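You operate a simulated robot arm through the tools that you are given. There is no shell and no other tool. Be economical: measure what you need, move in short steps, check, and stop when the job is done.

Carry out the task below with a simulated robot arm. There is one attempt and no reset: what you move stays moved.

JOB
Press the test key two times. Then put the clip tag from the packing table in the inside of the open carton. Then switch the trolley brake lever off. Then fetch the test tag that says "good" from the rear ledge of the test bench and stand it on the draining mat. Then fetch the rivet die labelled "2" from the draining mat and stand it on the chuck stand. Then close the open carton aisle side flap. Do these in the order given. Set down upright: test tag, rivet die. The trolley brake lever goes to its stop.

Only the result counts: the job must be done as asked and must still hold three seconds after the hand-in. Knocking over, shifting, dropping, spilling or breaking anything else fails it.

ROBOT AND FRAMES
A 6-joint arm with a four-finger gripper on a trunk, on a base that drives. Base frame: it is fixed to the floor where the robot stands at the start and does not move with it; the origin is under the middle of the robot, x ahead of it, y to its left, z up; the surface under the hand at the start is at about z = 850. Readings come in mm, degrees, newtons and seconds.
With the tool pointing down near the work surface it reaches from about 460 to 920 mm from the robot's upright axis, wherever it stands. Its first joint turns from -166.0 to 166.0 degrees. Places, roughly: chuck stand [-1900, -3100, 800]; clip tag [-4750, 3250, 750]; draining mat [800, 700, 900]; inside of the open carton (27x25 cm) [-3760, 3940, 740]; open carton aisle side flap [-3600, 3900, 1000]; rivet die [750, 750, 1000]; test key [600, -100, 900]; test tag [750, -250, 1000]; trolley brake lever [-2700, 3200, 700]. Payload 3.43 kg.
The TCP is the grasp point between the finger pads, 30 mm short of the fingertips. In the tool frame z runs along the fingers and y along their closing line. Largest opening 120 mm; the body of the gripper starts 85 mm behind the TCP.
Orientation is told as [roll, pitch, yaw] about the base's x, y, z axes, in that order, counted from this pose: with the fingers straight down and closing along the base's y, the tool's x points along the base's -x, its y along +y and its z along -z.

CONTROLS
- The arm moves only by the tool arm_command. Its arguments are lists of equal length, an entry for each row: "slide": the shift along the base's x, y, z in units of 25 mm (1.0 is 25 mm), a list of three; "delta_rot": the turn, a rotation vector about the base's x, y, z in units of 6 degrees (1.0 is 6 degrees), a list of three; "gripper": the finger opening in mm, from 0 to 120. In form: {"slide": [[dx, dy, dz], ...], "delta_rot": [[wx, wy, wz], ...], "gripper": [gripper, ...]}. A call has 1 to 12 rows; each row shifts and turns the commanded pose from where the row before left it. A call with a number of a shift or a turn outside -1 to 1 is refused whole. Each row takes 0.2 s and may step no farther than 50 mm and 8.6 degrees from the row before; otherwise, or with a gripper value out of range, the whole call is refused. A pose out of reach is approached as far as the arm can. The call stops where the force on the tool passes 40 N (or 10 N more than at its start, if that is more) or the arm is blocked; 0.2 s more then pass. Each finger halts on what it meets, pressing with about 35 N; the grip force reading is that of the motor and also rises with nothing between the fingers. The clock runs only during rows and for 0.2 s after the last one: add rows that do not move to give the fingers time. The reply holds the time, the measured pose of the TCP, the force on the tool along the base axes, the opening and the grip force, in the units named above and with some noise, with the torque about the TCP (base axes, N m) and any sound that the robot's microphone picked up, and new pictures: "views" is both (left out), scene, wrist or none.
- Cameras (640 x 400 px; columns grow to the right, rows downward): "scene" is now at [64.7, 197.2, 1595.4]; the picture's right is [-0.03, -1.00, 0.00], its down [-0.67, 0.02, -0.74] and it looks along [0.74, -0.02, -0.67] (base axes); focal length 256 px, centre (320, 200). "wrist" rides on the gripper at [71, -17, -121] in the tool frame; the picture's right is [0.23, 0.97, 0.00], its down [-0.81, 0.19, -0.55] and it looks along [-0.54, 0.13, 0.83] (tool axes); focal length 275 px, centre (320, 200). There is no depth. A picture from a camera that has moved, and an enlarged one, comes with that camera's place and axes in the base frame and with its lens.
- slide_trunk(by): slides the trunk up (or, below 0, down) by that many mm; the arm and the scene camera ride with it, the base frame stays. It gives what a move gives, with no picture.
- base_move(legs): drives the robot by 1 to 6 legs, each [ahead, left, turn to the left] in mm, mm and degrees, along the robot's own axes; the way and the turn of a leg run together, so that a leg with both is an arc; at most 1500 mm and 180 degrees a leg. The arm and the cameras ride along, it lands a little off, and it stops where it bumps. It gives what a move gives, and a new picture of the scene camera.
- head_to(pan, tilt): turns the head with the scene camera to pan (to the left, within 120 degrees either way) and tilt (down, from -29 to 69), counted from straight ahead of the robot. It gives what a move gives, and a new picture of the scene camera.
- close_up(camera, box): a new picture of the part [left, top, right, bottom] of that camera's present view, enlarged. No time passes.
- sign_off(): hands the job in; it is judged then, once.

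Work in short steps. Places have to be worked out from the pictures, the camera data and where the tool is seen: move nearer, look again, correct. Check each grasp and each placing, and mend what went wrong. You have 165 turns and 260 pictures in all, those below and enlarged ones among them. Open the gripper and draw the arm clear of the work before you hand the job in, unless the task says otherwise; then end with one line.

The tools are called after "Emit:" as name(argument=value, ...) on one line, values as JSON. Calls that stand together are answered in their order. arm_command: Moves the arm, as the interface text tells. Its arguments: {"type":"object","properties":{"slide":{"type":"array"},"delta_rot":{"type":"array"},"gripper":{"type":"array"},"views":{"type":"string","enum":["both","scene","wrist","none"]}},"required":["slide","delta_rot","gripper"]} The other tools are called the same way: slide_trunk (by) slides the trunk up or down; base_move (legs) drives the base; head_to (pan, tilt) turns the head that bears the scene camera; close_up (camera, box) takes an enlarged picture of a part of a camera's view; sign_off () hands the job in.

At the start:

```text
time_s: 0.0
tcp_pos: [504.7, -9.9, 1182.0]
tool_rot: [0.0, 0.0, 0.0]
wrist_force: [0.1, -0.2, -0.5]
wrist_torque: [0.05, 0.0, 0.03]
opening: 120.0
gripper_force: 0.1
trunk travel left (down, up): [-175.0, 365.0]
robot x, y, heading: [-0.6, -1.0, -0.0]
head pan, tilt: [-1.7, 42.1]
```

scene: 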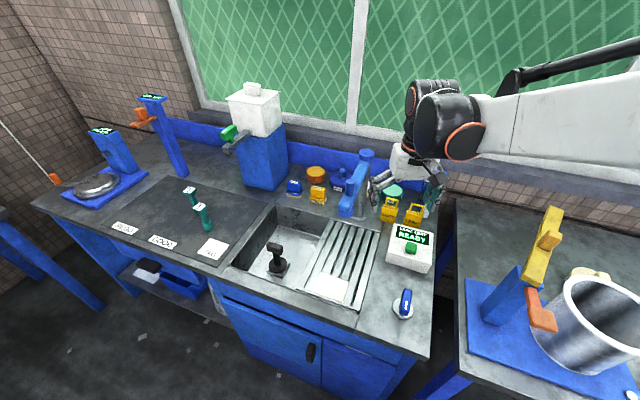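
wrist: 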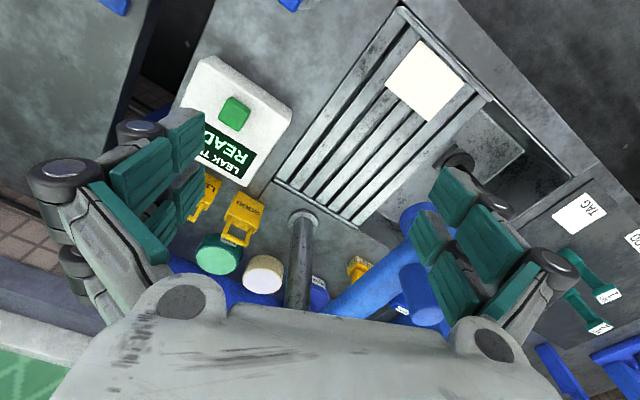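

I take enlarged views of the bench to identify the key, tags and dies.

Emit:
close_up(camera="scene", box=[340, 140, 460, 330])

Emit:
close_up(camera="scene", box=[80, 160, 340, 320])

Emit:
close_up(camera="wrist", box=[160, 30, 400, 310])

```text
2.11 times, centred on (400, 235) of scene
camera zoom: at [64.7, 197.2, 1595.4], right [-0.03, -1.0, 0.0], down [-0.67, 0.02, -0.74], along [0.74, -0.02, -0.67], focal length 538 px, centre (152, 126)
```

zoom: 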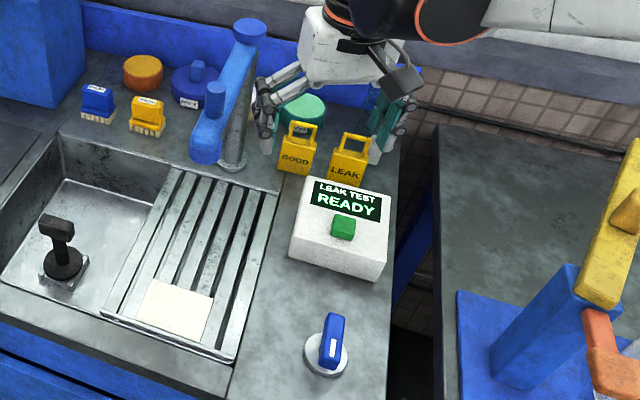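

```text
2.46 times, centred on (210, 240) of scene
camera zoom: at [64.7, 197.2, 1595.4], right [-0.03, -1.0, 0.0], down [-0.67, 0.02, -0.74], along [0.74, -0.02, -0.67], focal length 629 px, centre (591, 102)
```

zoom: 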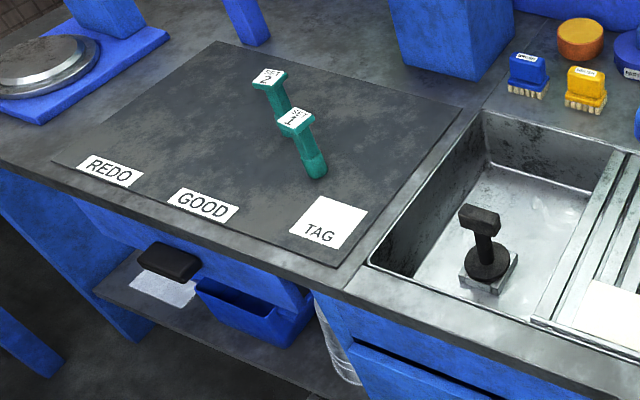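

```text
1.43 times, centred on (280, 170) of wrist
camera zoom: at [433.1, -25.2, 1301.6], right [-0.23, 0.97, 0.0], down [0.81, 0.19, 0.55], along [0.54, 0.13, -0.83], focal length 393 px, centre (377, 243)
```

zoom: 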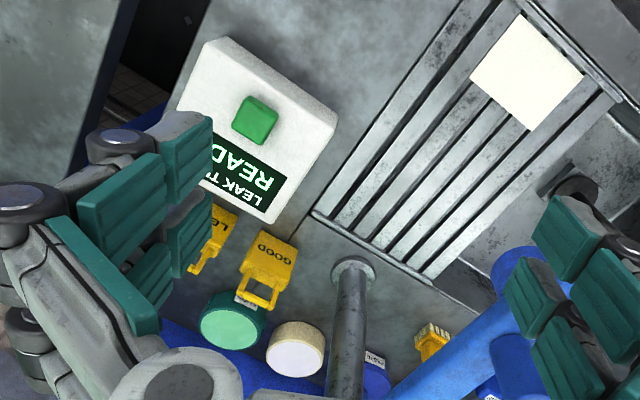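

The key is the green button; both cameras put it at about (568, -113, 921). I close the gripper, move above it and part of the way down.

Emit:
arm_command(slide=[[0.5, -0.82, 0], [0.5, -0.82, 0], [0.5, -0.82, 0], [0.5, -0.82, 0], [0.52, -0.84, 0], [0, 0, -1], [0, 0, -1], [0, 0, -1], [0, 0, -1], [0, 0, -1], [0, 0, -1]], delta_rot=[[0, 0, 0], [0, 0, 0], [0, 0, 0], [0, 0, 0], [0, 0, 0], [0, 0, 0], [0, 0, 0], [0, 0, 0], [0, 0, 0], [0, 0, 0], [0, 0, 0]], gripper=[0, 0, 0, 0, 0, 0, 0, 0, 0, 0, 0])

```text
time_s: 2.4
tcp_pos: [567.6, -112.3, 1033.3]
tool_rot: [0.1, 0.0, 0.1]
wrist_force: [-0.2, -0.4, 0.4]
wrist_torque: [0.01, 0.01, -0.01]
opening: 0.1
gripper_force: 33.2
trunk travel left (down, up): [-175.0, 365.0]
robot x, y, heading: [-0.4, 2.4, 0.1]
head pan, tilt: [-1.7, 42.1]
camera scene: at [65.1, 197.1, 1595.4], right [-0.03, -1.0, 0.0], down [-0.67, 0.02, -0.74], along [0.74, -0.02, -0.67], focal length 256 px, centre (320, 200)
camera wrist: at [497.0, -128.9, 1151.1], right [-0.23, 0.97, 0.0], down [0.81, 0.19, 0.55], along [0.54, 0.13, -0.83], focal length 275 px, centre (320, 200)
```

scene: 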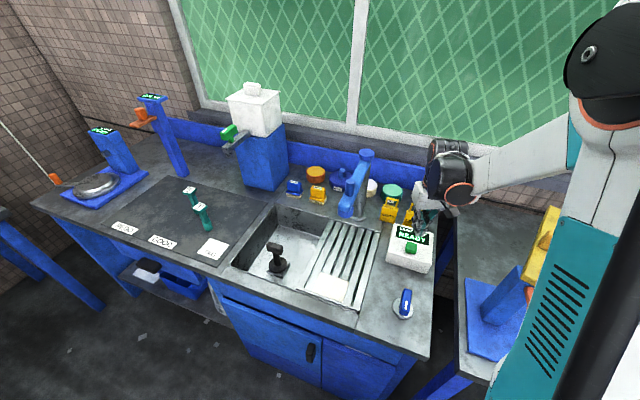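
wrist: 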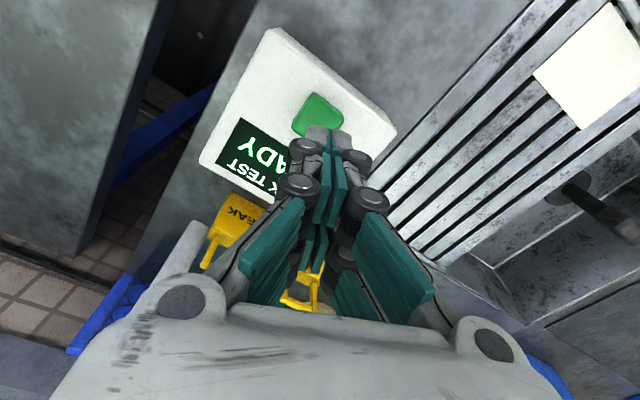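

Refined button centre is about (562, -115). I shift slightly and go down to just above it.

Emit:
arm_command(slide=[[-0.2, -0.12, -0.8], [0, 0, -0.8], [0, 0, -0.6], [0, 0, -0.2]], delta_rot=[[0, 0, 0], [0, 0, 0], [0, 0, 0], [0, 0, 0]], gripper=[0, 0, 0, 0])

```text
time_s: 3.4
tcp_pos: [563.5, -116.1, 972.3]
tool_rot: [0.0, 0.1, 0.0]
wrist_force: [-0.3, 0.7, 0.4]
wrist_torque: [0.0, 0.0, 0.0]
opening: 0.0
gripper_force: 33.8
trunk travel left (down, up): [-175.0, 365.0]
robot x, y, heading: [0.7, -3.6, 0.1]
head pan, tilt: [-1.7, 42.1]
camera scene: at [65.0, 197.1, 1595.4], right [-0.03, -1.0, 0.0], down [-0.67, 0.02, -0.74], along [0.74, -0.02, -0.67], focal length 256 px, centre (320, 200)
camera wrist: at [491.8, -131.4, 1091.3], right [-0.23, 0.97, 0.0], down [0.81, 0.19, 0.55], along [0.54, 0.13, -0.83], focal length 275 px, centre (320, 200)
```

scene: 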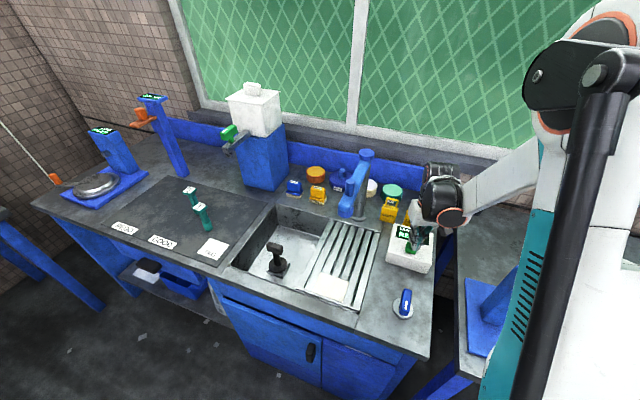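
wrist: 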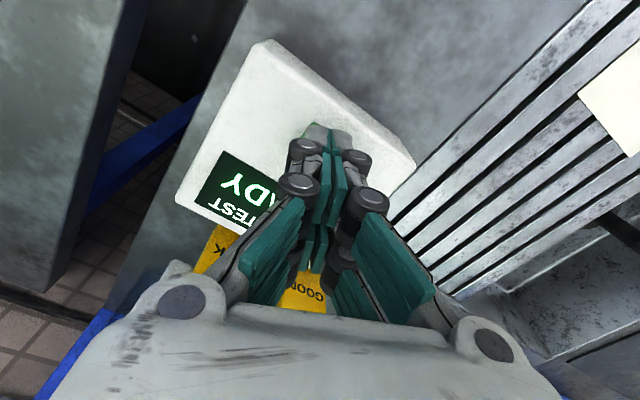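

The tip is over the button. Descend in small steps to feel it.

Emit:
arm_command(slide=[[0, 0, -0.2], [0, 0, -0.2], [0, 0, -0.1], [0, 0, -0.1], [0, 0, -0.1], [0, 0, -0.1]], delta_rot=[[0, 0, 0], [0, 0, 0], [0, 0, 0], [0, 0, 0], [0, 0, 0], [0, 0, 0]], gripper=[0, 0, 0, 0, 0, 0], views="none")

```text
time_s: 4.8
tcp_pos: [561.9, -115.4, 952.7]
tool_rot: [0.0, 0.0, 0.1]
wrist_force: [0.3, 0.9, 2.2]
wrist_torque: [0.02, -0.04, -0.02]
opening: 6.0
gripper_force: 33.4
trunk travel left (down, up): [-175.0, 365.0]
robot x, y, heading: [1.7, -2.9, -0.2]
head pan, tilt: [-1.7, 42.1]
heard: click
```

A click was heard; let me check the display before releasing.

Emit:
close_up(camera="scene", box=[370, 190, 450, 290])

Emit:
close_up(camera="wrist", box=[160, 30, 440, 280])

```text
4.00 times, centred on (410, 240) of scene
camera zoom: at [64.7, 197.2, 1595.4], right [-0.03, -1.0, 0.0], down [-0.67, 0.02, -0.74], along [0.74, -0.02, -0.67], focal length 1022 px, centre (-40, 40)
```

zoom: 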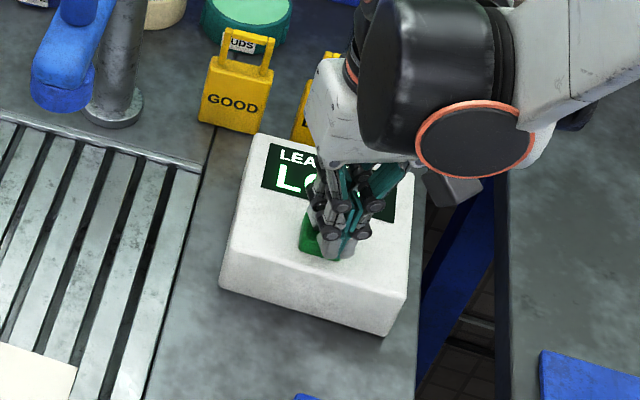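

```text
1.60 times, centred on (300, 155) of wrist
camera zoom: at [491.1, -131.2, 1071.3], right [-0.23, 0.97, 0.0], down [0.81, 0.19, 0.55], along [0.54, 0.13, -0.83], focal length 440 px, centre (352, 272)
```

zoom: 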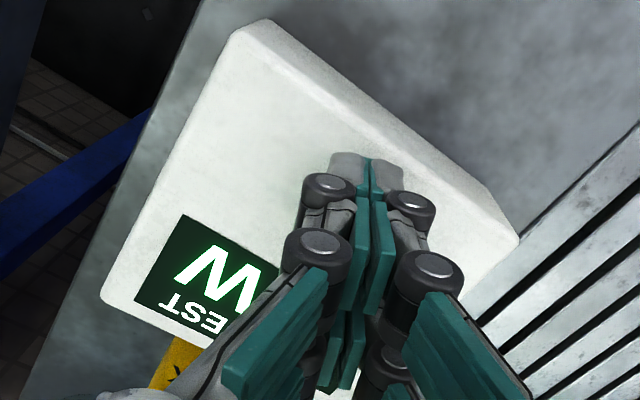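

The display went READY → LOW…, so press one counted. I raise, shift a bit to +y, and look.

Emit:
arm_command(slide=[[0, 0, 0.6], [0, 0, 0.6], [0, 0.16, 0], [0, 0, 0]], delta_rot=[[0, 0, 0], [0, 0, 0], [0, 0, 0], [0, 0, 0]], gripper=[0, 0, 0, 0], views="none")

Emit:
close_up(camera="scene", box=[370, 190, 450, 290])

```text
time_s: 5.8
tcp_pos: [562.8, -111.4, 983.3]
tool_rot: [0.0, 0.0, -0.1]
wrist_force: [-0.5, -0.2, 0.2]
wrist_torque: [-0.01, 0.02, 0.0]
opening: 0.0
gripper_force: 33.5
trunk travel left (down, up): [-175.0, 365.0]
robot x, y, heading: [-3.9, 0.8, -0.2]
head pan, tilt: [-1.7, 42.1]
```

```text
4.00 times, centred on (410, 240) of scene
camera zoom: at [64.9, 197.3, 1595.4], right [-0.03, -1.0, 0.0], down [-0.67, 0.02, -0.74], along [0.74, -0.02, -0.67], focal length 1022 px, centre (-40, 40)
```

zoom: 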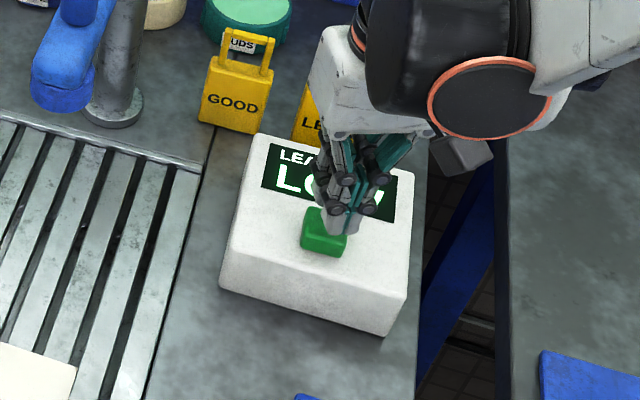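

Button at about (561, -111). Pressing a second time.

Emit:
arm_command(slide=[[0, 0, -0.5], [0, 0, -0.4], [0, 0, -0.1], [0, 0, -0.1], [0, 0, -0.1]], delta_rot=[[0, 0, 0], [0, 0, 0], [0, 0, 0], [0, 0, 0], [0, 0, 0]], gripper=[0, 0, 0, 0, 0], views="none")

```text
time_s: 7.0
tcp_pos: [563.6, -111.8, 952.7]
tool_rot: [0.0, 0.0, -0.1]
wrist_force: [-0.9, -1.8, 1.7]
wrist_torque: [-0.04, -0.01, 0.02]
opening: 6.1
gripper_force: 33.4
trunk travel left (down, up): [-175.0, 365.0]
robot x, y, heading: [5.3, 1.3, 0.0]
head pan, tilt: [-1.7, 42.1]
heard: click
```

Second click heard. I raise clear, then look around for the route toward the packing table.

Emit:
arm_command(slide=[[0, 0, 1], [0, 0, 1], [0, 0, 1], [0, 0, 1], [-1, 0, 1], [-1, 0, 1], [-1, 0, 1], [0, 0, 1], [0, 0, 1]], delta_rot=[[0, 0, 0], [0, 0, 0], [0, 0, 0], [0, 0, 0], [0, 0, 0], [0, 0, 0], [0, 0, 0], [0, 0, 0], [0, 0, 0]], gripper=[0, 0, 0, 0, 0, 0, 0, 0, 0], views="none")

Emit:
close_up(camera="scene", box=[340, 140, 460, 330])

Emit:
head_to(pan=110, tilt=15)

```text
time_s: 9.0
tcp_pos: [486.0, -112.1, 1178.0]
tool_rot: [0.0, 0.1, 0.0]
wrist_force: [-0.3, -0.5, 0.1]
wrist_torque: [0.0, 0.05, 0.0]
opening: 0.0
gripper_force: 33.3
trunk travel left (down, up): [-175.0, 365.0]
robot x, y, heading: [1.0, -0.7, -0.1]
head pan, tilt: [-1.7, 42.1]
```

```text
2.11 times, centred on (400, 235) of scene
camera zoom: at [64.8, 197.2, 1595.4], right [-0.03, -1.0, 0.0], down [-0.67, 0.02, -0.74], along [0.74, -0.02, -0.67], focal length 538 px, centre (152, 126)
```

zoom: 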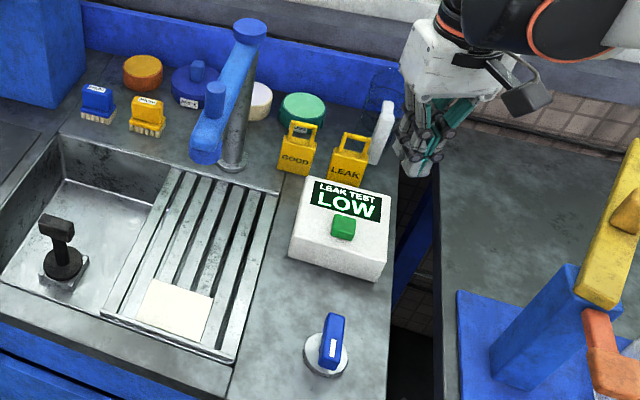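

```text
time_s: 10.9
tcp_pos: [486.3, -111.2, 1177.7]
tool_rot: [0.0, 0.1, -0.1]
wrist_force: [0.3, 0.2, -0.3]
wrist_torque: [-0.01, 0.01, 0.01]
opening: 0.0
gripper_force: 33.0
trunk travel left (down, up): [-175.0, 365.0]
robot x, y, heading: [3.9, -0.3, 0.1]
head pan, tilt: [110.0, 15.0]
camera scene: at [-50.7, 287.5, 1638.0], right [0.94, 0.34, 0.0], down [0.09, -0.24, -0.97], along [-0.33, 0.91, -0.26], focal length 256 px, centre (320, 200)
```

scene: 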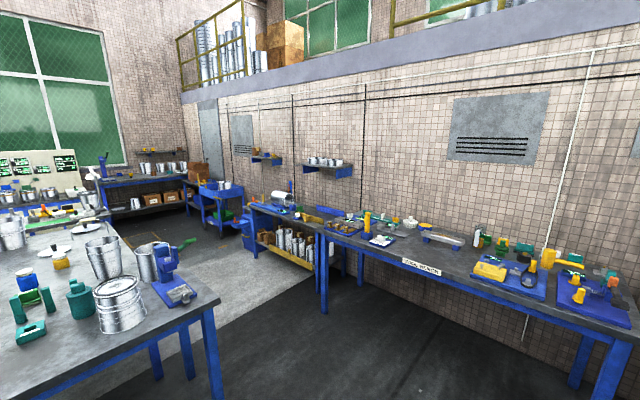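

Both presses done (display changed READY→LOW, two clicks). I look down over the floor left and behind to plan the route.

Emit:
head_to(pan=75, tilt=45)

Emit:
head_to(pan=120, tilt=45)

Emit:
head_to(pan=-115, tilt=30)

```text
time_s: 11.9
tcp_pos: [486.2, -110.9, 1176.7]
tool_rot: [0.0, -0.1, 0.0]
wrist_force: [0.4, -0.1, -0.2]
wrist_torque: [0.01, 0.01, 0.01]
opening: 0.0
gripper_force: 33.3
trunk travel left (down, up): [-175.0, 365.0]
robot x, y, heading: [-1.6, -1.6, 0.1]
head pan, tilt: [75.0, 45.0]
camera scene: at [2.2, 278.3, 1591.2], right [0.97, -0.26, 0.0], down [-0.18, -0.68, -0.71], along [0.18, 0.68, -0.71], focal length 256 px, centre (320, 200)
```

scene: 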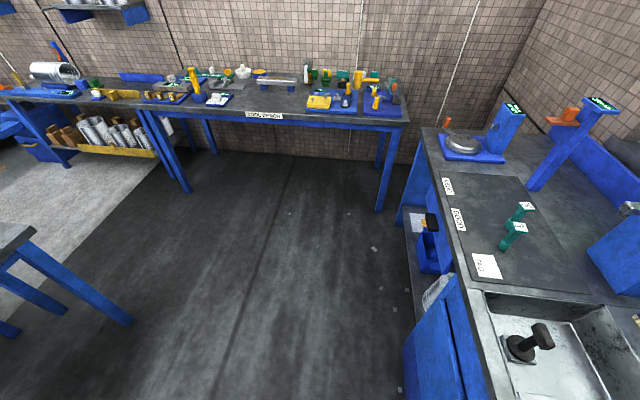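

```text
time_s: 13.0
tcp_pos: [486.2, -111.5, 1176.6]
tool_rot: [0.0, 0.1, 0.0]
wrist_force: [0.0, 0.8, -0.5]
wrist_torque: [-0.02, 0.02, 0.0]
opening: 0.1
gripper_force: 33.5
trunk travel left (down, up): [-175.0, 365.0]
robot x, y, heading: [-0.4, -0.5, -0.1]
head pan, tilt: [120.0, 45.0]
camera scene: at [-59.4, 270.2, 1591.2], right [0.87, 0.5, 0.0], down [0.35, -0.61, -0.71], along [-0.35, 0.61, -0.71], focal length 256 px, centre (320, 200)
```

scene: 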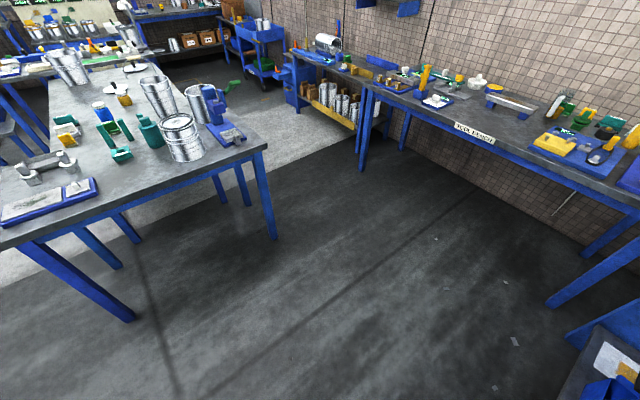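

```text
time_s: 16.4
tcp_pos: [486.6, -111.6, 1178.1]
tool_rot: [0.0, 0.0, -0.1]
wrist_force: [-0.5, -0.6, 0.4]
wrist_torque: [0.01, 0.0, -0.01]
opening: 0.0
gripper_force: 33.7
trunk travel left (down, up): [-175.0, 365.0]
robot x, y, heading: [0.6, -0.9, 0.1]
head pan, tilt: [-115.0, 30.0]
camera scene: at [66.6, 181.8, 1603.9], right [-0.21, -0.98, 0.0], down [-0.58, 0.12, -0.81], along [0.79, -0.17, -0.59], focal length 256 px, centre (320, 200)
```

scene: 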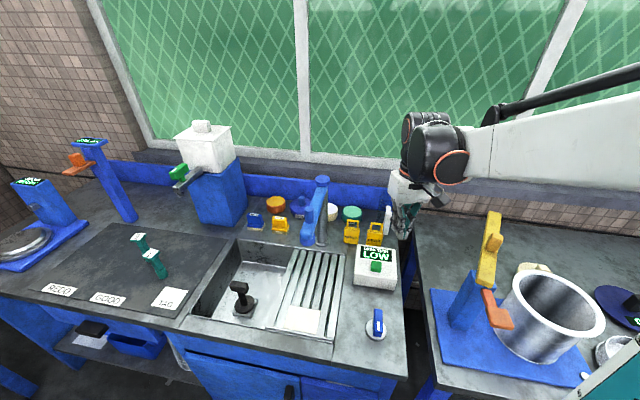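

The room is turned about 25° relative to my frame: an aisle runs at heading ~155° between the central table and the wall table. I back off, move left, turn to 155° and line up with the aisle.

Emit:
base_move(legs=[[-250, 0, 0], [143, 600, 0], [0, 0, 155], [0, -480, 0]])

Emit:
head_to(pan=0, tilt=25)

```text
time_s: 30.0
tcp_pos: [-285.3, 1338.9, 1177.9]
tool_rot: [0.1, 0.0, 154.2]
wrist_force: [-0.1, -0.3, 0.4]
wrist_torque: [-0.03, -0.02, -0.01]
opening: 0.0
gripper_force: 33.9
trunk travel left (down, up): [-175.0, 365.0]
robot x, y, heading: [99.6, 1029.6, 154.2]
head pan, tilt: [-115.0, 30.0]
camera scene: at [-35.8, 892.5, 1609.0], right [0.61, 0.79, 0.0], down [0.43, -0.33, -0.84], along [-0.66, 0.51, -0.55], focal length 256 px, centre (320, 200)
```

scene: 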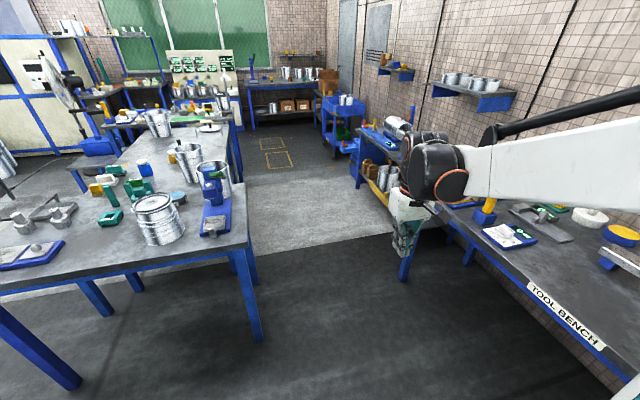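

```text
time_s: 32.0
tcp_pos: [-286.5, 1338.5, 1178.4]
tool_rot: [-0.1, -0.1, 154.1]
wrist_force: [0.8, 0.5, -0.5]
wrist_torque: [0.0, -0.02, -0.02]
opening: 0.0
gripper_force: 33.3
trunk travel left (down, up): [-175.0, 365.0]
robot x, y, heading: [100.1, 1023.2, 154.2]
head pan, tilt: [0.0, 25.0]
camera scene: at [-48.2, 878.1, 1621.7], right [0.44, 0.9, 0.0], down [0.38, -0.18, -0.91], along [-0.82, 0.39, -0.42], focal length 256 px, centre (320, 200)
```

scene: 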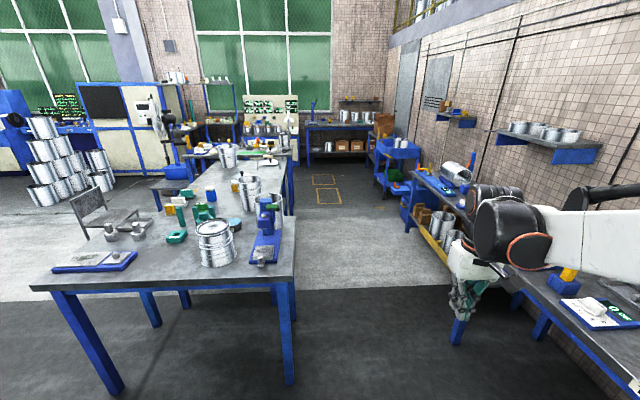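

The aisle is clear; I drive ahead along it toward the packing table at the far end.

Emit:
base_move(legs=[[1500, -70, 0], [1300, 40, 0]])

```text
refused: leg 1 is longer than a leg can be; nothing moved
```

Leg slightly too long; shorter legs.

Emit:
base_move(legs=[[1400, -70, 0], [1400, 40, 0]])

```text
time_s: 45.7
tcp_pos: [-2820.3, 2597.9, 1177.3]
tool_rot: [0.1, -0.1, 153.9]
wrist_force: [0.2, 0.7, -0.3]
wrist_torque: [-0.03, 0.0, 0.0]
opening: 0.1
gripper_force: 32.7
trunk travel left (down, up): [-175.0, 365.0]
robot x, y, heading: [-2430.3, 2283.3, 153.9]
head pan, tilt: [0.0, 25.0]
camera scene: at [-2584.2, 2136.5, 1621.7], right [0.44, 0.9, 0.0], down [0.38, -0.19, -0.91], along [-0.81, 0.4, -0.42], focal length 256 px, centre (320, 200)
```

scene: 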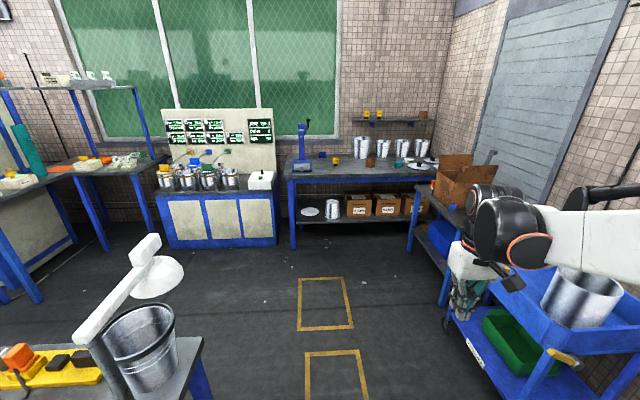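

I zoom on the packing table and the trolley's lever.

Emit:
close_up(camera="scene", box=[275, 110, 475, 235])

Emit:
close_up(camera="scene", box=[440, 250, 640, 400])

```text
3.20 times, centred on (375, 172) of scene
camera zoom: at [-2584.2, 2136.5, 1621.7], right [0.44, 0.9, 0.0], down [0.38, -0.19, -0.91], along [-0.81, 0.4, -0.42], focal length 818 px, centre (144, 288)
```

zoom: 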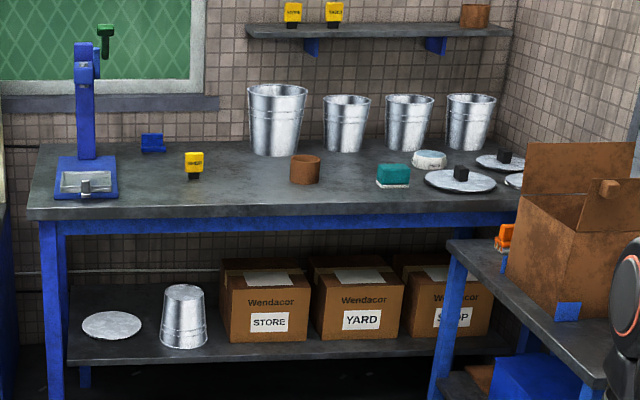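

```text
2.67 times, centred on (540, 325) of scene
camera zoom: at [-2584.2, 2136.5, 1621.7], right [0.44, 0.9, 0.0], down [0.38, -0.19, -0.91], along [-0.81, 0.4, -0.42], focal length 681 px, centre (-267, -133)
```

zoom: 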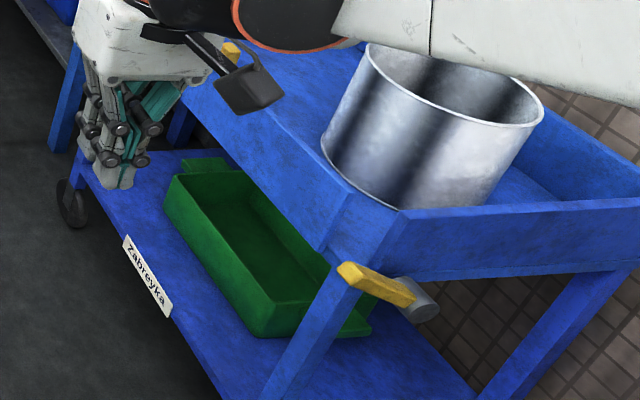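

The yellow tag with a black clip on the packing table (near the brown pot) looks like the clip tag. I drive nearer and look down at it.

Emit:
base_move(legs=[[1300, 0, 0]])

Emit:
head_to(pan=0, tilt=35)

```text
time_s: 52.2
tcp_pos: [-3991.0, 3163.5, 1177.3]
tool_rot: [0.0, -0.1, 154.2]
wrist_force: [0.1, -0.4, 0.0]
wrist_torque: [0.01, -0.01, 0.02]
opening: 0.2
gripper_force: 33.7
trunk travel left (down, up): [-175.0, 365.0]
robot x, y, heading: [-3601.2, 2853.8, 154.3]
head pan, tilt: [0.0, 25.0]
camera scene: at [-3753.0, 2704.3, 1621.7], right [0.44, 0.9, 0.0], down [0.38, -0.18, -0.91], along [-0.82, 0.39, -0.42], focal length 256 px, centre (320, 200)
```

scene: 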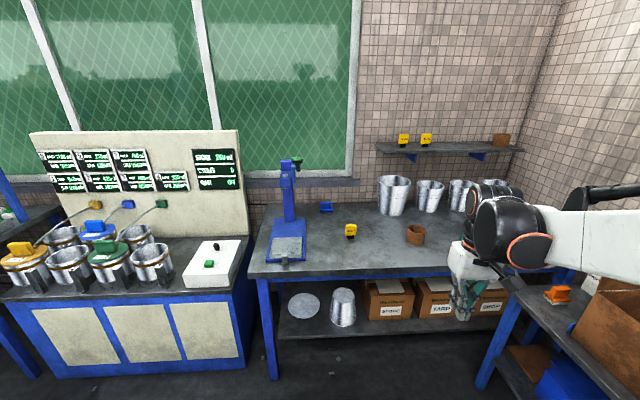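

```text
time_s: 52.9
tcp_pos: [-3991.4, 3165.2, 1178.2]
tool_rot: [0.0, 0.1, 154.2]
wrist_force: [0.3, -0.1, -0.5]
wrist_torque: [0.02, 0.01, -0.02]
opening: 0.1
gripper_force: 33.7
trunk travel left (down, up): [-175.0, 365.0]
robot x, y, heading: [-3602.5, 2853.5, 154.2]
head pan, tilt: [0.0, 35.0]
camera scene: at [-3749.2, 2702.5, 1606.0], right [0.44, 0.9, 0.0], down [0.52, -0.25, -0.82], along [-0.74, 0.36, -0.57], focal length 256 px, centre (320, 200)
```

scene: 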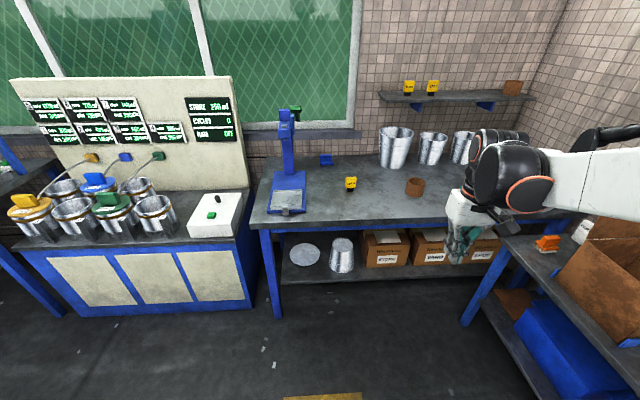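

Triangulation puts the clip tag base at about (-4730, 3360, 850). I drive 560 mm closer.

Emit:
base_move(legs=[[560, 0, 0]])

Emit:
head_to(pan=-10, tilt=45)

Emit:
close_up(camera="scene", box=[260, 100, 420, 220])

Emit:
arm_command(slide=[[0, 0, 0]], delta_rot=[[0, 0, 0]], gripper=[60], views="wrist")

```text
time_s: 56.1
tcp_pos: [-4498.1, 3409.4, 1177.7]
tool_rot: [0.1, 0.0, 154.4]
wrist_force: [0.0, 0.1, -0.3]
wrist_torque: [-0.01, -0.01, 0.05]
opening: 0.0
gripper_force: 33.5
trunk travel left (down, up): [-175.0, 365.0]
robot x, y, heading: [-4107.8, 3096.5, 154.1]
head pan, tilt: [0.0, 35.0]
camera scene: at [-4255.8, 2946.5, 1605.9], right [0.43, 0.9, 0.0], down [0.52, -0.25, -0.82], along [-0.74, 0.35, -0.57], focal length 256 px, centre (320, 200)
```

scene: 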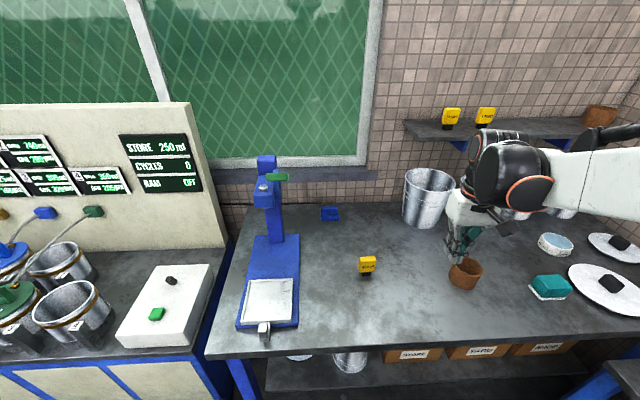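

```text
time_s: 56.9
tcp_pos: [-4497.8, 3407.9, 1178.4]
tool_rot: [-0.1, 0.0, 154.3]
wrist_force: [0.2, 0.7, 0.7]
wrist_torque: [0.04, 0.02, 0.0]
opening: 0.2
gripper_force: 33.6
trunk travel left (down, up): [-175.0, 365.0]
robot x, y, heading: [-4105.5, 3099.3, 154.3]
head pan, tilt: [-10.0, 45.0]
camera scene: at [-4242.3, 2955.6, 1591.2], right [0.58, 0.81, 0.0], down [0.57, -0.41, -0.71], along [-0.57, 0.41, -0.71], focal length 256 px, centre (320, 200)
```

scene: 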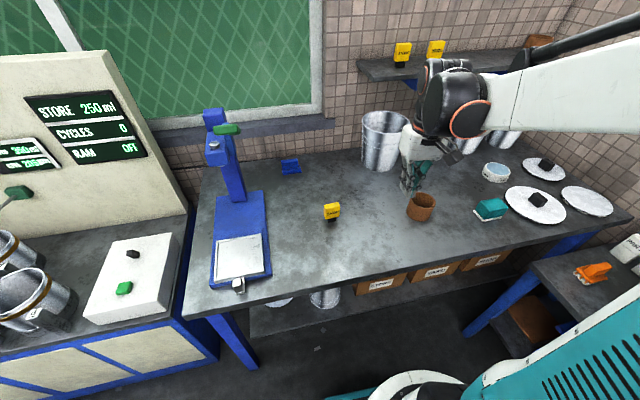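

```text
3.33 times, centred on (340, 160) of scene
camera zoom: at [-4242.3, 2955.6, 1591.2], right [0.58, 0.81, 0.0], down [0.57, -0.41, -0.71], along [-0.57, 0.41, -0.71], focal length 852 px, centre (253, 333)
```

zoom: 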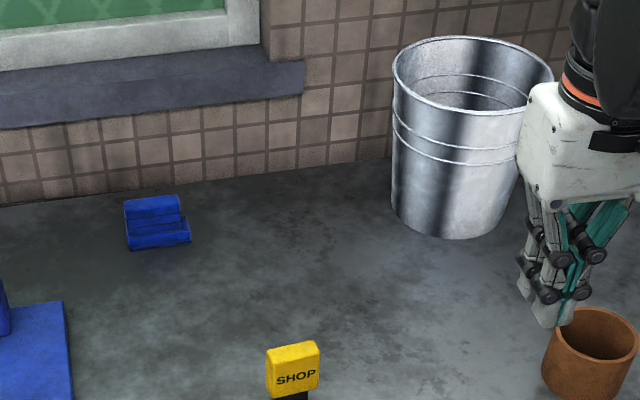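

```text
time_s: 57.2
tcp_pos: [-4498.3, 3408.8, 1178.6]
tool_rot: [0.0, 0.0, 154.3]
wrist_force: [-0.5, -0.4, 0.3]
wrist_torque: [0.03, 0.03, 0.0]
opening: 60.3
gripper_force: 0.3
trunk travel left (down, up): [-175.0, 365.0]
robot x, y, heading: [-4108.9, 3096.1, 154.2]
head pan, tilt: [-10.0, 45.0]
camera wrist: at [-4426.4, 3393.7, 1296.5], right [-0.21, -0.98, 0.0], down [-0.81, 0.18, 0.55], along [-0.54, 0.12, -0.83], focal length 275 px, centre (320, 200)
```

wrist: 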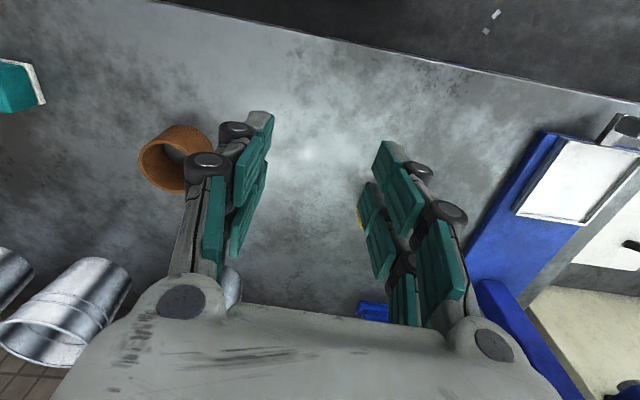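

The tag "SHOP" base computes to about (-4729, 3357). I zoom in on its shape and orientation.

Emit:
close_up(camera="scene", box=[308, 190, 356, 230])

```text
10.00 times, centred on (332, 210) of scene
camera zoom: at [-4242.2, 2955.6, 1591.2], right [0.58, 0.81, 0.0], down [0.57, -0.41, -0.71], along [-0.57, 0.41, -0.71], focal length 2555 px, centre (200, 100)
```

zoom: 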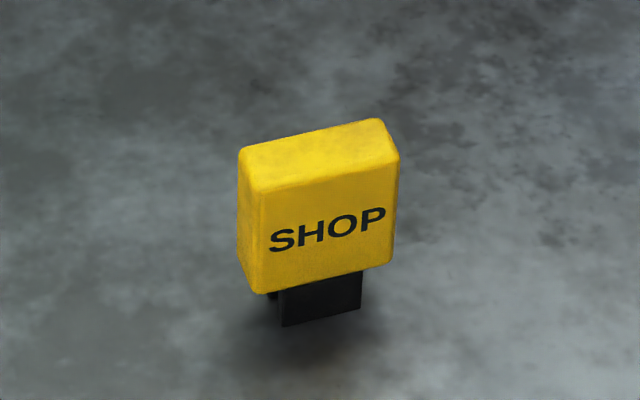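

The tag is ~52 mm wide along direction ~70°, top centre ≈ (-4727, 3358, 925). I go above it with yaw +6° and lower partway.

Emit:
arm_command(slide=[[-0.915, -0.203, 0], [-0.915, -0.203, 0], [-0.915, -0.203, 0], [-0.915, -0.203, 0], [-0.915, -0.203, 0], [-0.915, -0.203, 0], [-0.915, -0.203, 0], [-0.915, -0.203, 0], [-0.915, -0.203, 0], [-0.915, -0.203, 0], [0, 0, -1], [0, 0, -1]], delta_rot=[[0, 0, 0.2], [0, 0, 0.2], [0, 0, 0.2], [0, 0, 0.2], [0, 0, 0.2], [0, 0, 0], [0, 0, 0], [0, 0, 0], [0, 0, 0], [0, 0, 0], [0, 0, 0], [0, 0, 0]], gripper=[100, 100, 100, 100, 100, 100, 100, 100, 100, 100, 100, 100], views="none")

Emit:
arm_command(slide=[[0, 0, -1], [0, 0, -1], [0, 0, -1]], delta_rot=[[0, 0, 0], [0, 0, 0], [0, 0, 0]], gripper=[100, 100, 100])

```text
time_s: 59.9
tcp_pos: [-4727.4, 3357.4, 1127.0]
tool_rot: [0.1, 0.0, 160.4]
wrist_force: [-0.2, 0.1, 0.7]
wrist_torque: [0.01, 0.04, -0.05]
opening: 99.9
gripper_force: 0.2
trunk travel left (down, up): [-175.0, 365.0]
robot x, y, heading: [-4108.3, 3095.9, 154.3]
head pan, tilt: [-10.0, 45.0]
```

```text
time_s: 60.6
tcp_pos: [-4727.5, 3356.8, 1052.8]
tool_rot: [0.0, 0.0, 160.3]
wrist_force: [-0.6, -0.9, -0.1]
wrist_torque: [0.01, 0.02, 0.0]
opening: 99.7
gripper_force: 0.1
trunk travel left (down, up): [-175.0, 365.0]
robot x, y, heading: [-4111.3, 3097.2, 154.4]
head pan, tilt: [-10.0, 45.0]
camera scene: at [-4242.4, 2955.6, 1591.1], right [0.58, 0.81, 0.0], down [0.57, -0.41, -0.71], along [-0.57, 0.41, -0.71], focal length 256 px, centre (320, 200)
camera wrist: at [-4654.1, 3351.0, 1171.1], right [-0.11, -0.99, 0.0], down [-0.83, 0.09, 0.55], along [-0.55, 0.06, -0.83], focal length 275 px, centre (320, 200)
```

scene: 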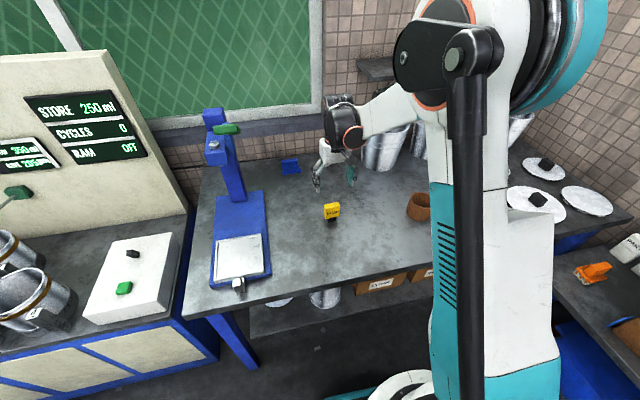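
wrist: 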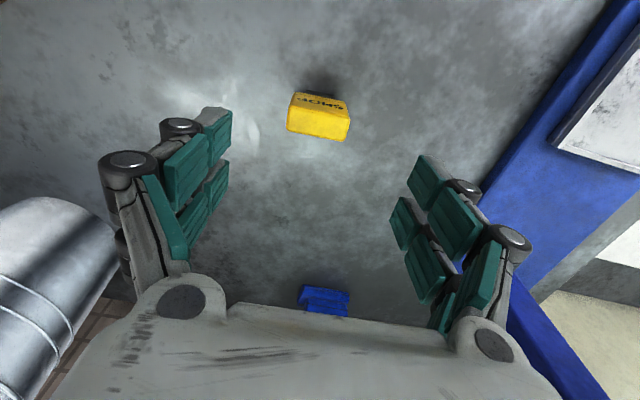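

The tag is centred between the fingers and aligned. I descend to grasp height z≈900 and close.

Emit:
arm_command(slide=[[-0.08, 0.16, -1], [0, 0, -1], [0, 0, -1], [0, 0, -1], [0, 0, -1], [0, 0, -1], [0, 0, 0], [0, 0, 0], [0, 0, 0], [0, 0, 0], [0, 0, 0]], delta_rot=[[0, 0, 0], [0, 0, 0], [0, 0, 0], [0, 0, 0], [0, 0, 0], [0, 0, 0], [0, 0, 0], [0, 0, 0], [0, 0, 0], [0, 0, 0], [0, 0, 0]], gripper=[100, 100, 100, 100, 100, 100, 100, 30, 30, 30, 30])

```text
time_s: 63.0
tcp_pos: [-4729.2, 3362.5, 903.7]
tool_rot: [0.0, -0.1, 160.3]
wrist_force: [0.5, -0.1, -0.3]
wrist_torque: [-0.02, -0.03, 0.01]
opening: 55.3
gripper_force: 35.6
trunk travel left (down, up): [-175.0, 365.0]
robot x, y, heading: [-4108.3, 3098.6, 154.2]
head pan, tilt: [-10.0, 45.0]
camera scene: at [-4242.4, 2955.7, 1591.1], right [0.58, 0.81, 0.0], down [0.57, -0.41, -0.71], along [-0.57, 0.41, -0.71], focal length 256 px, centre (320, 200)
camera wrist: at [-4656.3, 3354.8, 1021.5], right [-0.11, -0.99, 0.0], down [-0.83, 0.09, 0.55], along [-0.55, 0.06, -0.83], focal length 275 px, centre (320, 200)
```

scene: 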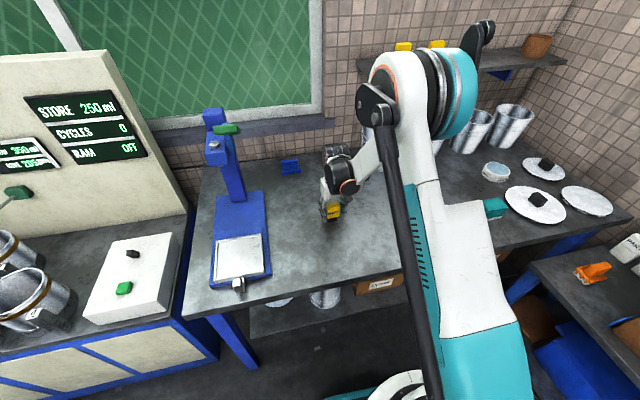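
wrist: 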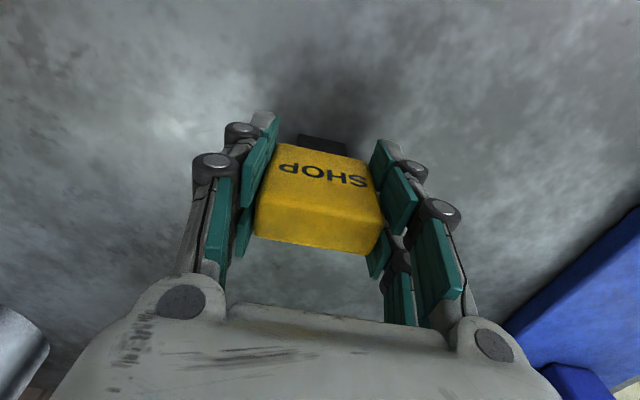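

Grasped (55 mm). I lift, then look toward the carton at the right.

Emit:
arm_command(slide=[[0, 0, 1], [0, 0, 1], [0, 0, 1], [0, 0, 1], [0, 0, 1], [0, 0, 1], [0, 0, 1], [0, 0, 1], [0.8, -0.3, 1], [0.8, -0.3, 1], [0.8, -0.3, 1], [0.8, -0.3, 1]], delta_rot=[[0, 0, 0], [0, 0, 0], [0, 0, 0], [0, 0, 0], [0, 0, 0], [0, 0, 0], [0, 0, 0], [0, 0, 0], [0, 0, 0], [0, 0, 0], [0, 0, 0], [0, 0, 0]], gripper=[30, 30, 30, 30, 30, 30, 30, 30, 30, 30, 30, 30], views="none")

Emit:
head_to(pan=-85, tilt=45)

```text
time_s: 65.7
tcp_pos: [-4648.9, 3331.1, 1204.2]
tool_rot: [0.0, 0.0, 160.3]
wrist_force: [-0.9, 0.9, -0.5]
wrist_torque: [0.01, 0.05, 0.03]
opening: 55.2
gripper_force: 34.3
trunk travel left (down, up): [-175.0, 365.0]
robot x, y, heading: [-4108.4, 3098.1, 154.2]
head pan, tilt: [-10.0, 45.0]
```

```text
time_s: 67.1
tcp_pos: [-4649.7, 3331.6, 1201.8]
tool_rot: [0.0, -0.1, 160.3]
wrist_force: [-0.5, -0.7, -0.9]
wrist_torque: [-0.02, -0.01, 0.0]
opening: 55.1
gripper_force: 34.2
trunk travel left (down, up): [-175.0, 365.0]
robot x, y, heading: [-4107.9, 3097.7, 154.2]
head pan, tilt: [-85.0, 45.0]
camera scene: at [-4147.7, 2984.4, 1591.2], right [0.94, -0.35, 0.0], down [-0.25, -0.66, -0.71], along [0.25, 0.66, -0.71], focal length 256 px, centre (320, 200)
```

scene: 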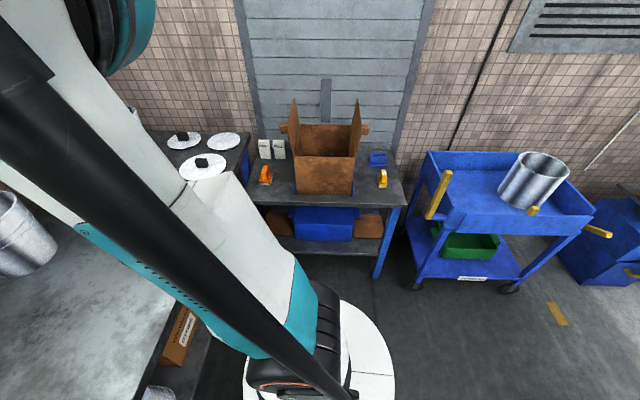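

Carton visible with two flaps up. Zoom in on it and on the trolley lever.

Emit:
close_up(camera="scene", box=[245, 85, 415, 210])

Emit:
close_up(camera="scene", box=[400, 130, 620, 300])

```text
3.20 times, centred on (330, 148) of scene
camera zoom: at [-4147.7, 2984.4, 1591.2], right [0.94, -0.35, 0.0], down [-0.25, -0.66, -0.71], along [0.25, 0.66, -0.71], focal length 818 px, centre (288, 368)
```

zoom: 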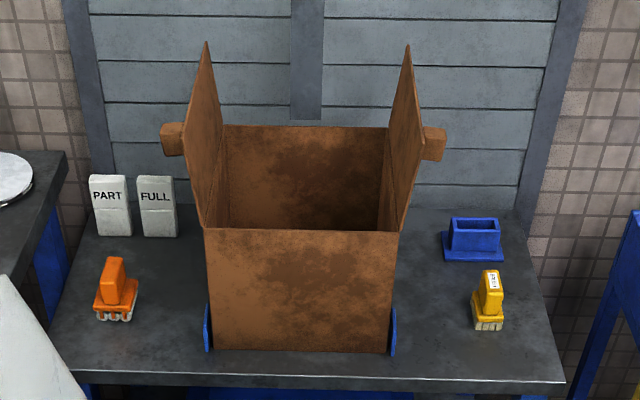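

```text
2.35 times, centred on (510, 215) of scene
camera zoom: at [-4147.7, 2984.4, 1591.2], right [0.94, -0.35, 0.0], down [-0.25, -0.66, -0.71], along [0.25, 0.66, -0.71], focal length 601 px, centre (-127, 165)
```

zoom: 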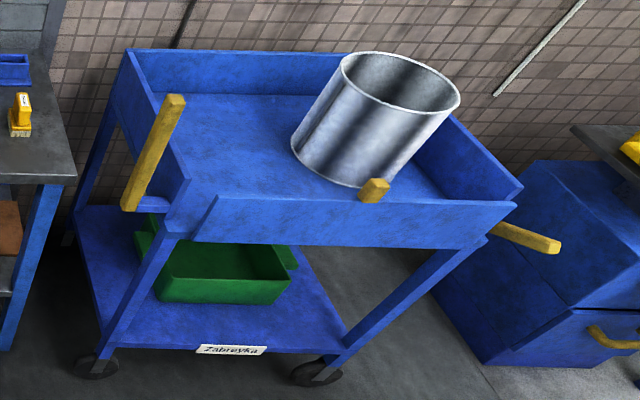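

Carton: rim z≈957, inside centre ≈ (-3768, 3928), flaps to ~1100. I raise the trunk for clearance, turn right 85° to face the carton and then advance.

Emit:
slide_trunk(by=120)

Emit:
base_move(legs=[[0, 0, -85], [250, 0, 0]])

Emit:
head_to(pan=-5, tilt=55)

```text
time_s: 68.6
tcp_pos: [-4649.0, 3331.0, 1323.3]
tool_rot: [0.0, 0.1, 160.2]
wrist_force: [0.2, -0.5, -0.9]
wrist_torque: [-0.01, 0.0, -0.01]
opening: 55.1
gripper_force: 35.1
trunk travel left (down, up): [-295.0, 245.0]
robot x, y, heading: [-4108.8, 3100.0, 154.2]
head pan, tilt: [-85.0, 45.0]
```

```text
time_s: 74.1
tcp_pos: [-3828.7, 3893.3, 1321.9]
tool_rot: [0.0, 0.1, 75.0]
wrist_force: [0.3, 1.1, -0.6]
wrist_torque: [-0.05, -0.03, 0.0]
opening: 55.2
gripper_force: 34.9
trunk travel left (down, up): [-295.0, 245.0]
robot x, y, heading: [-4015.8, 3331.1, 69.2]
head pan, tilt: [-85.0, 45.0]
camera scene: at [-4132.3, 3364.9, 1711.2], right [-0.28, -0.96, 0.0], down [-0.68, 0.19, -0.71], along [0.68, -0.2, -0.71], focal length 256 px, centre (320, 200)
```

scene: 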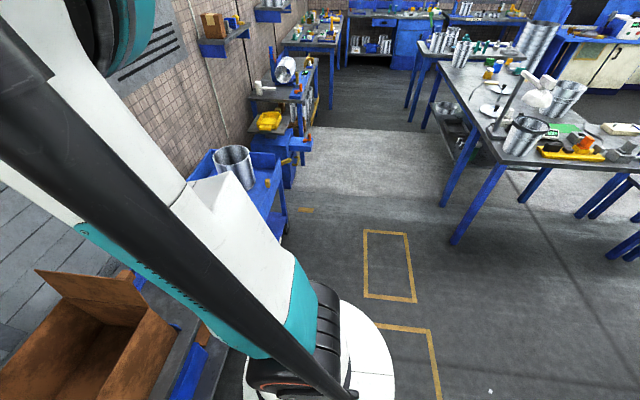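

```text
time_s: 75.6
tcp_pos: [-3828.9, 3891.7, 1322.6]
tool_rot: [0.0, 0.0, 74.9]
wrist_force: [-0.4, -0.4, -0.7]
wrist_torque: [-0.01, 0.0, -0.01]
opening: 55.4
gripper_force: 35.4
trunk travel left (down, up): [-295.0, 245.0]
robot x, y, heading: [-4016.6, 3329.7, 69.0]
head pan, tilt: [-5.0, 55.0]
camera scene: at [-4176.0, 3450.2, 1699.0], right [0.88, -0.48, 0.0], down [-0.39, -0.71, -0.59], along [0.28, 0.52, -0.81], focal length 256 px, centre (320, 200)
```

scene: 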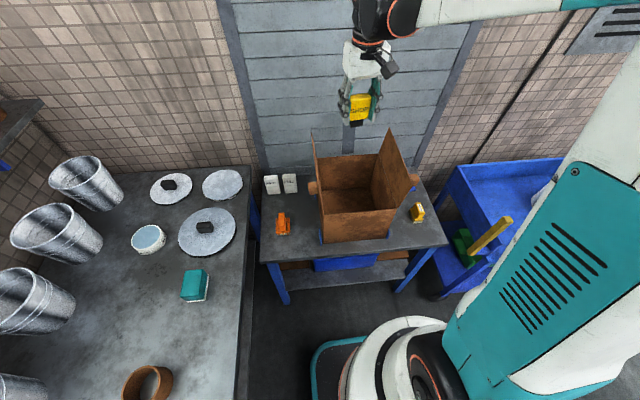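

The carton's inside centre computes to (-3767, 3940). I move above it and lower to ~1020, then check.

Emit:
arm_command(slide=[[0.62, 0.48, 0], [0.62, 0.48, 0], [0.62, 0.48, 0], [0.62, 0.48, 0], [0, 0, -1], [0, 0, -1], [0, 0, -1], [0, 0, -1], [0, 0, -1], [0, 0, -1], [0, 0, -1]], delta_rot=[[0, 0, -0.2], [0, 0, -0.2], [0, 0, -0.2], [0, 0, -0.2], [0, 0, 0], [0, 0, 0], [0, 0, 0], [0, 0, 0], [0, 0, 0], [0, 0, 0], [0, 0, 0]], gripper=[30, 30, 30, 30, 30, 30, 30, 30, 30, 30, 30])

```text
time_s: 78.0
tcp_pos: [-3767.1, 3939.6, 1147.5]
tool_rot: [0.0, 0.0, 70.1]
wrist_force: [1.0, 0.4, -1.2]
wrist_torque: [0.0, 0.0, 0.0]
opening: 55.4
gripper_force: 34.7
trunk travel left (down, up): [-295.0, 245.0]
robot x, y, heading: [-4017.8, 3330.6, 69.3]
head pan, tilt: [-5.0, 55.0]
camera scene: at [-4179.1, 3451.3, 1697.7], right [0.9, -0.44, 0.0], down [-0.36, -0.74, -0.57], along [0.25, 0.51, -0.82], focal length 256 px, centre (320, 200)
camera wrist: at [-3774.9, 3868.0, 1266.1], right [-0.99, 0.11, 0.0], down [0.09, 0.83, 0.55], along [0.06, 0.55, -0.83], focal length 275 px, centre (320, 200)
```

scene: 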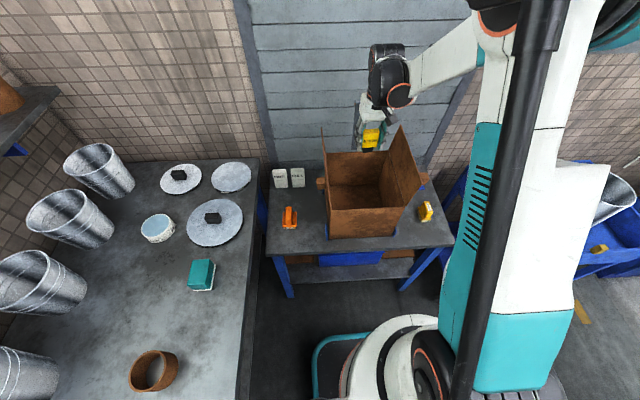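
wrist: 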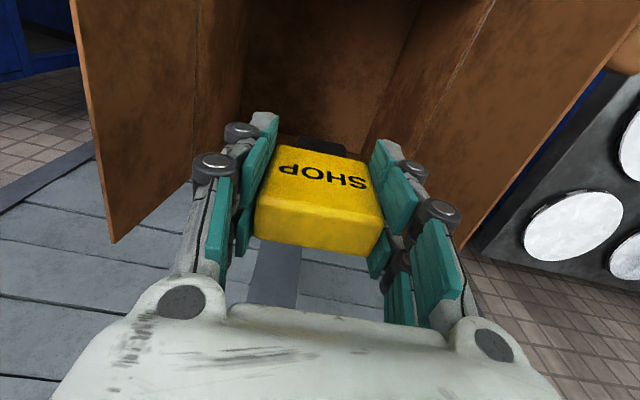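

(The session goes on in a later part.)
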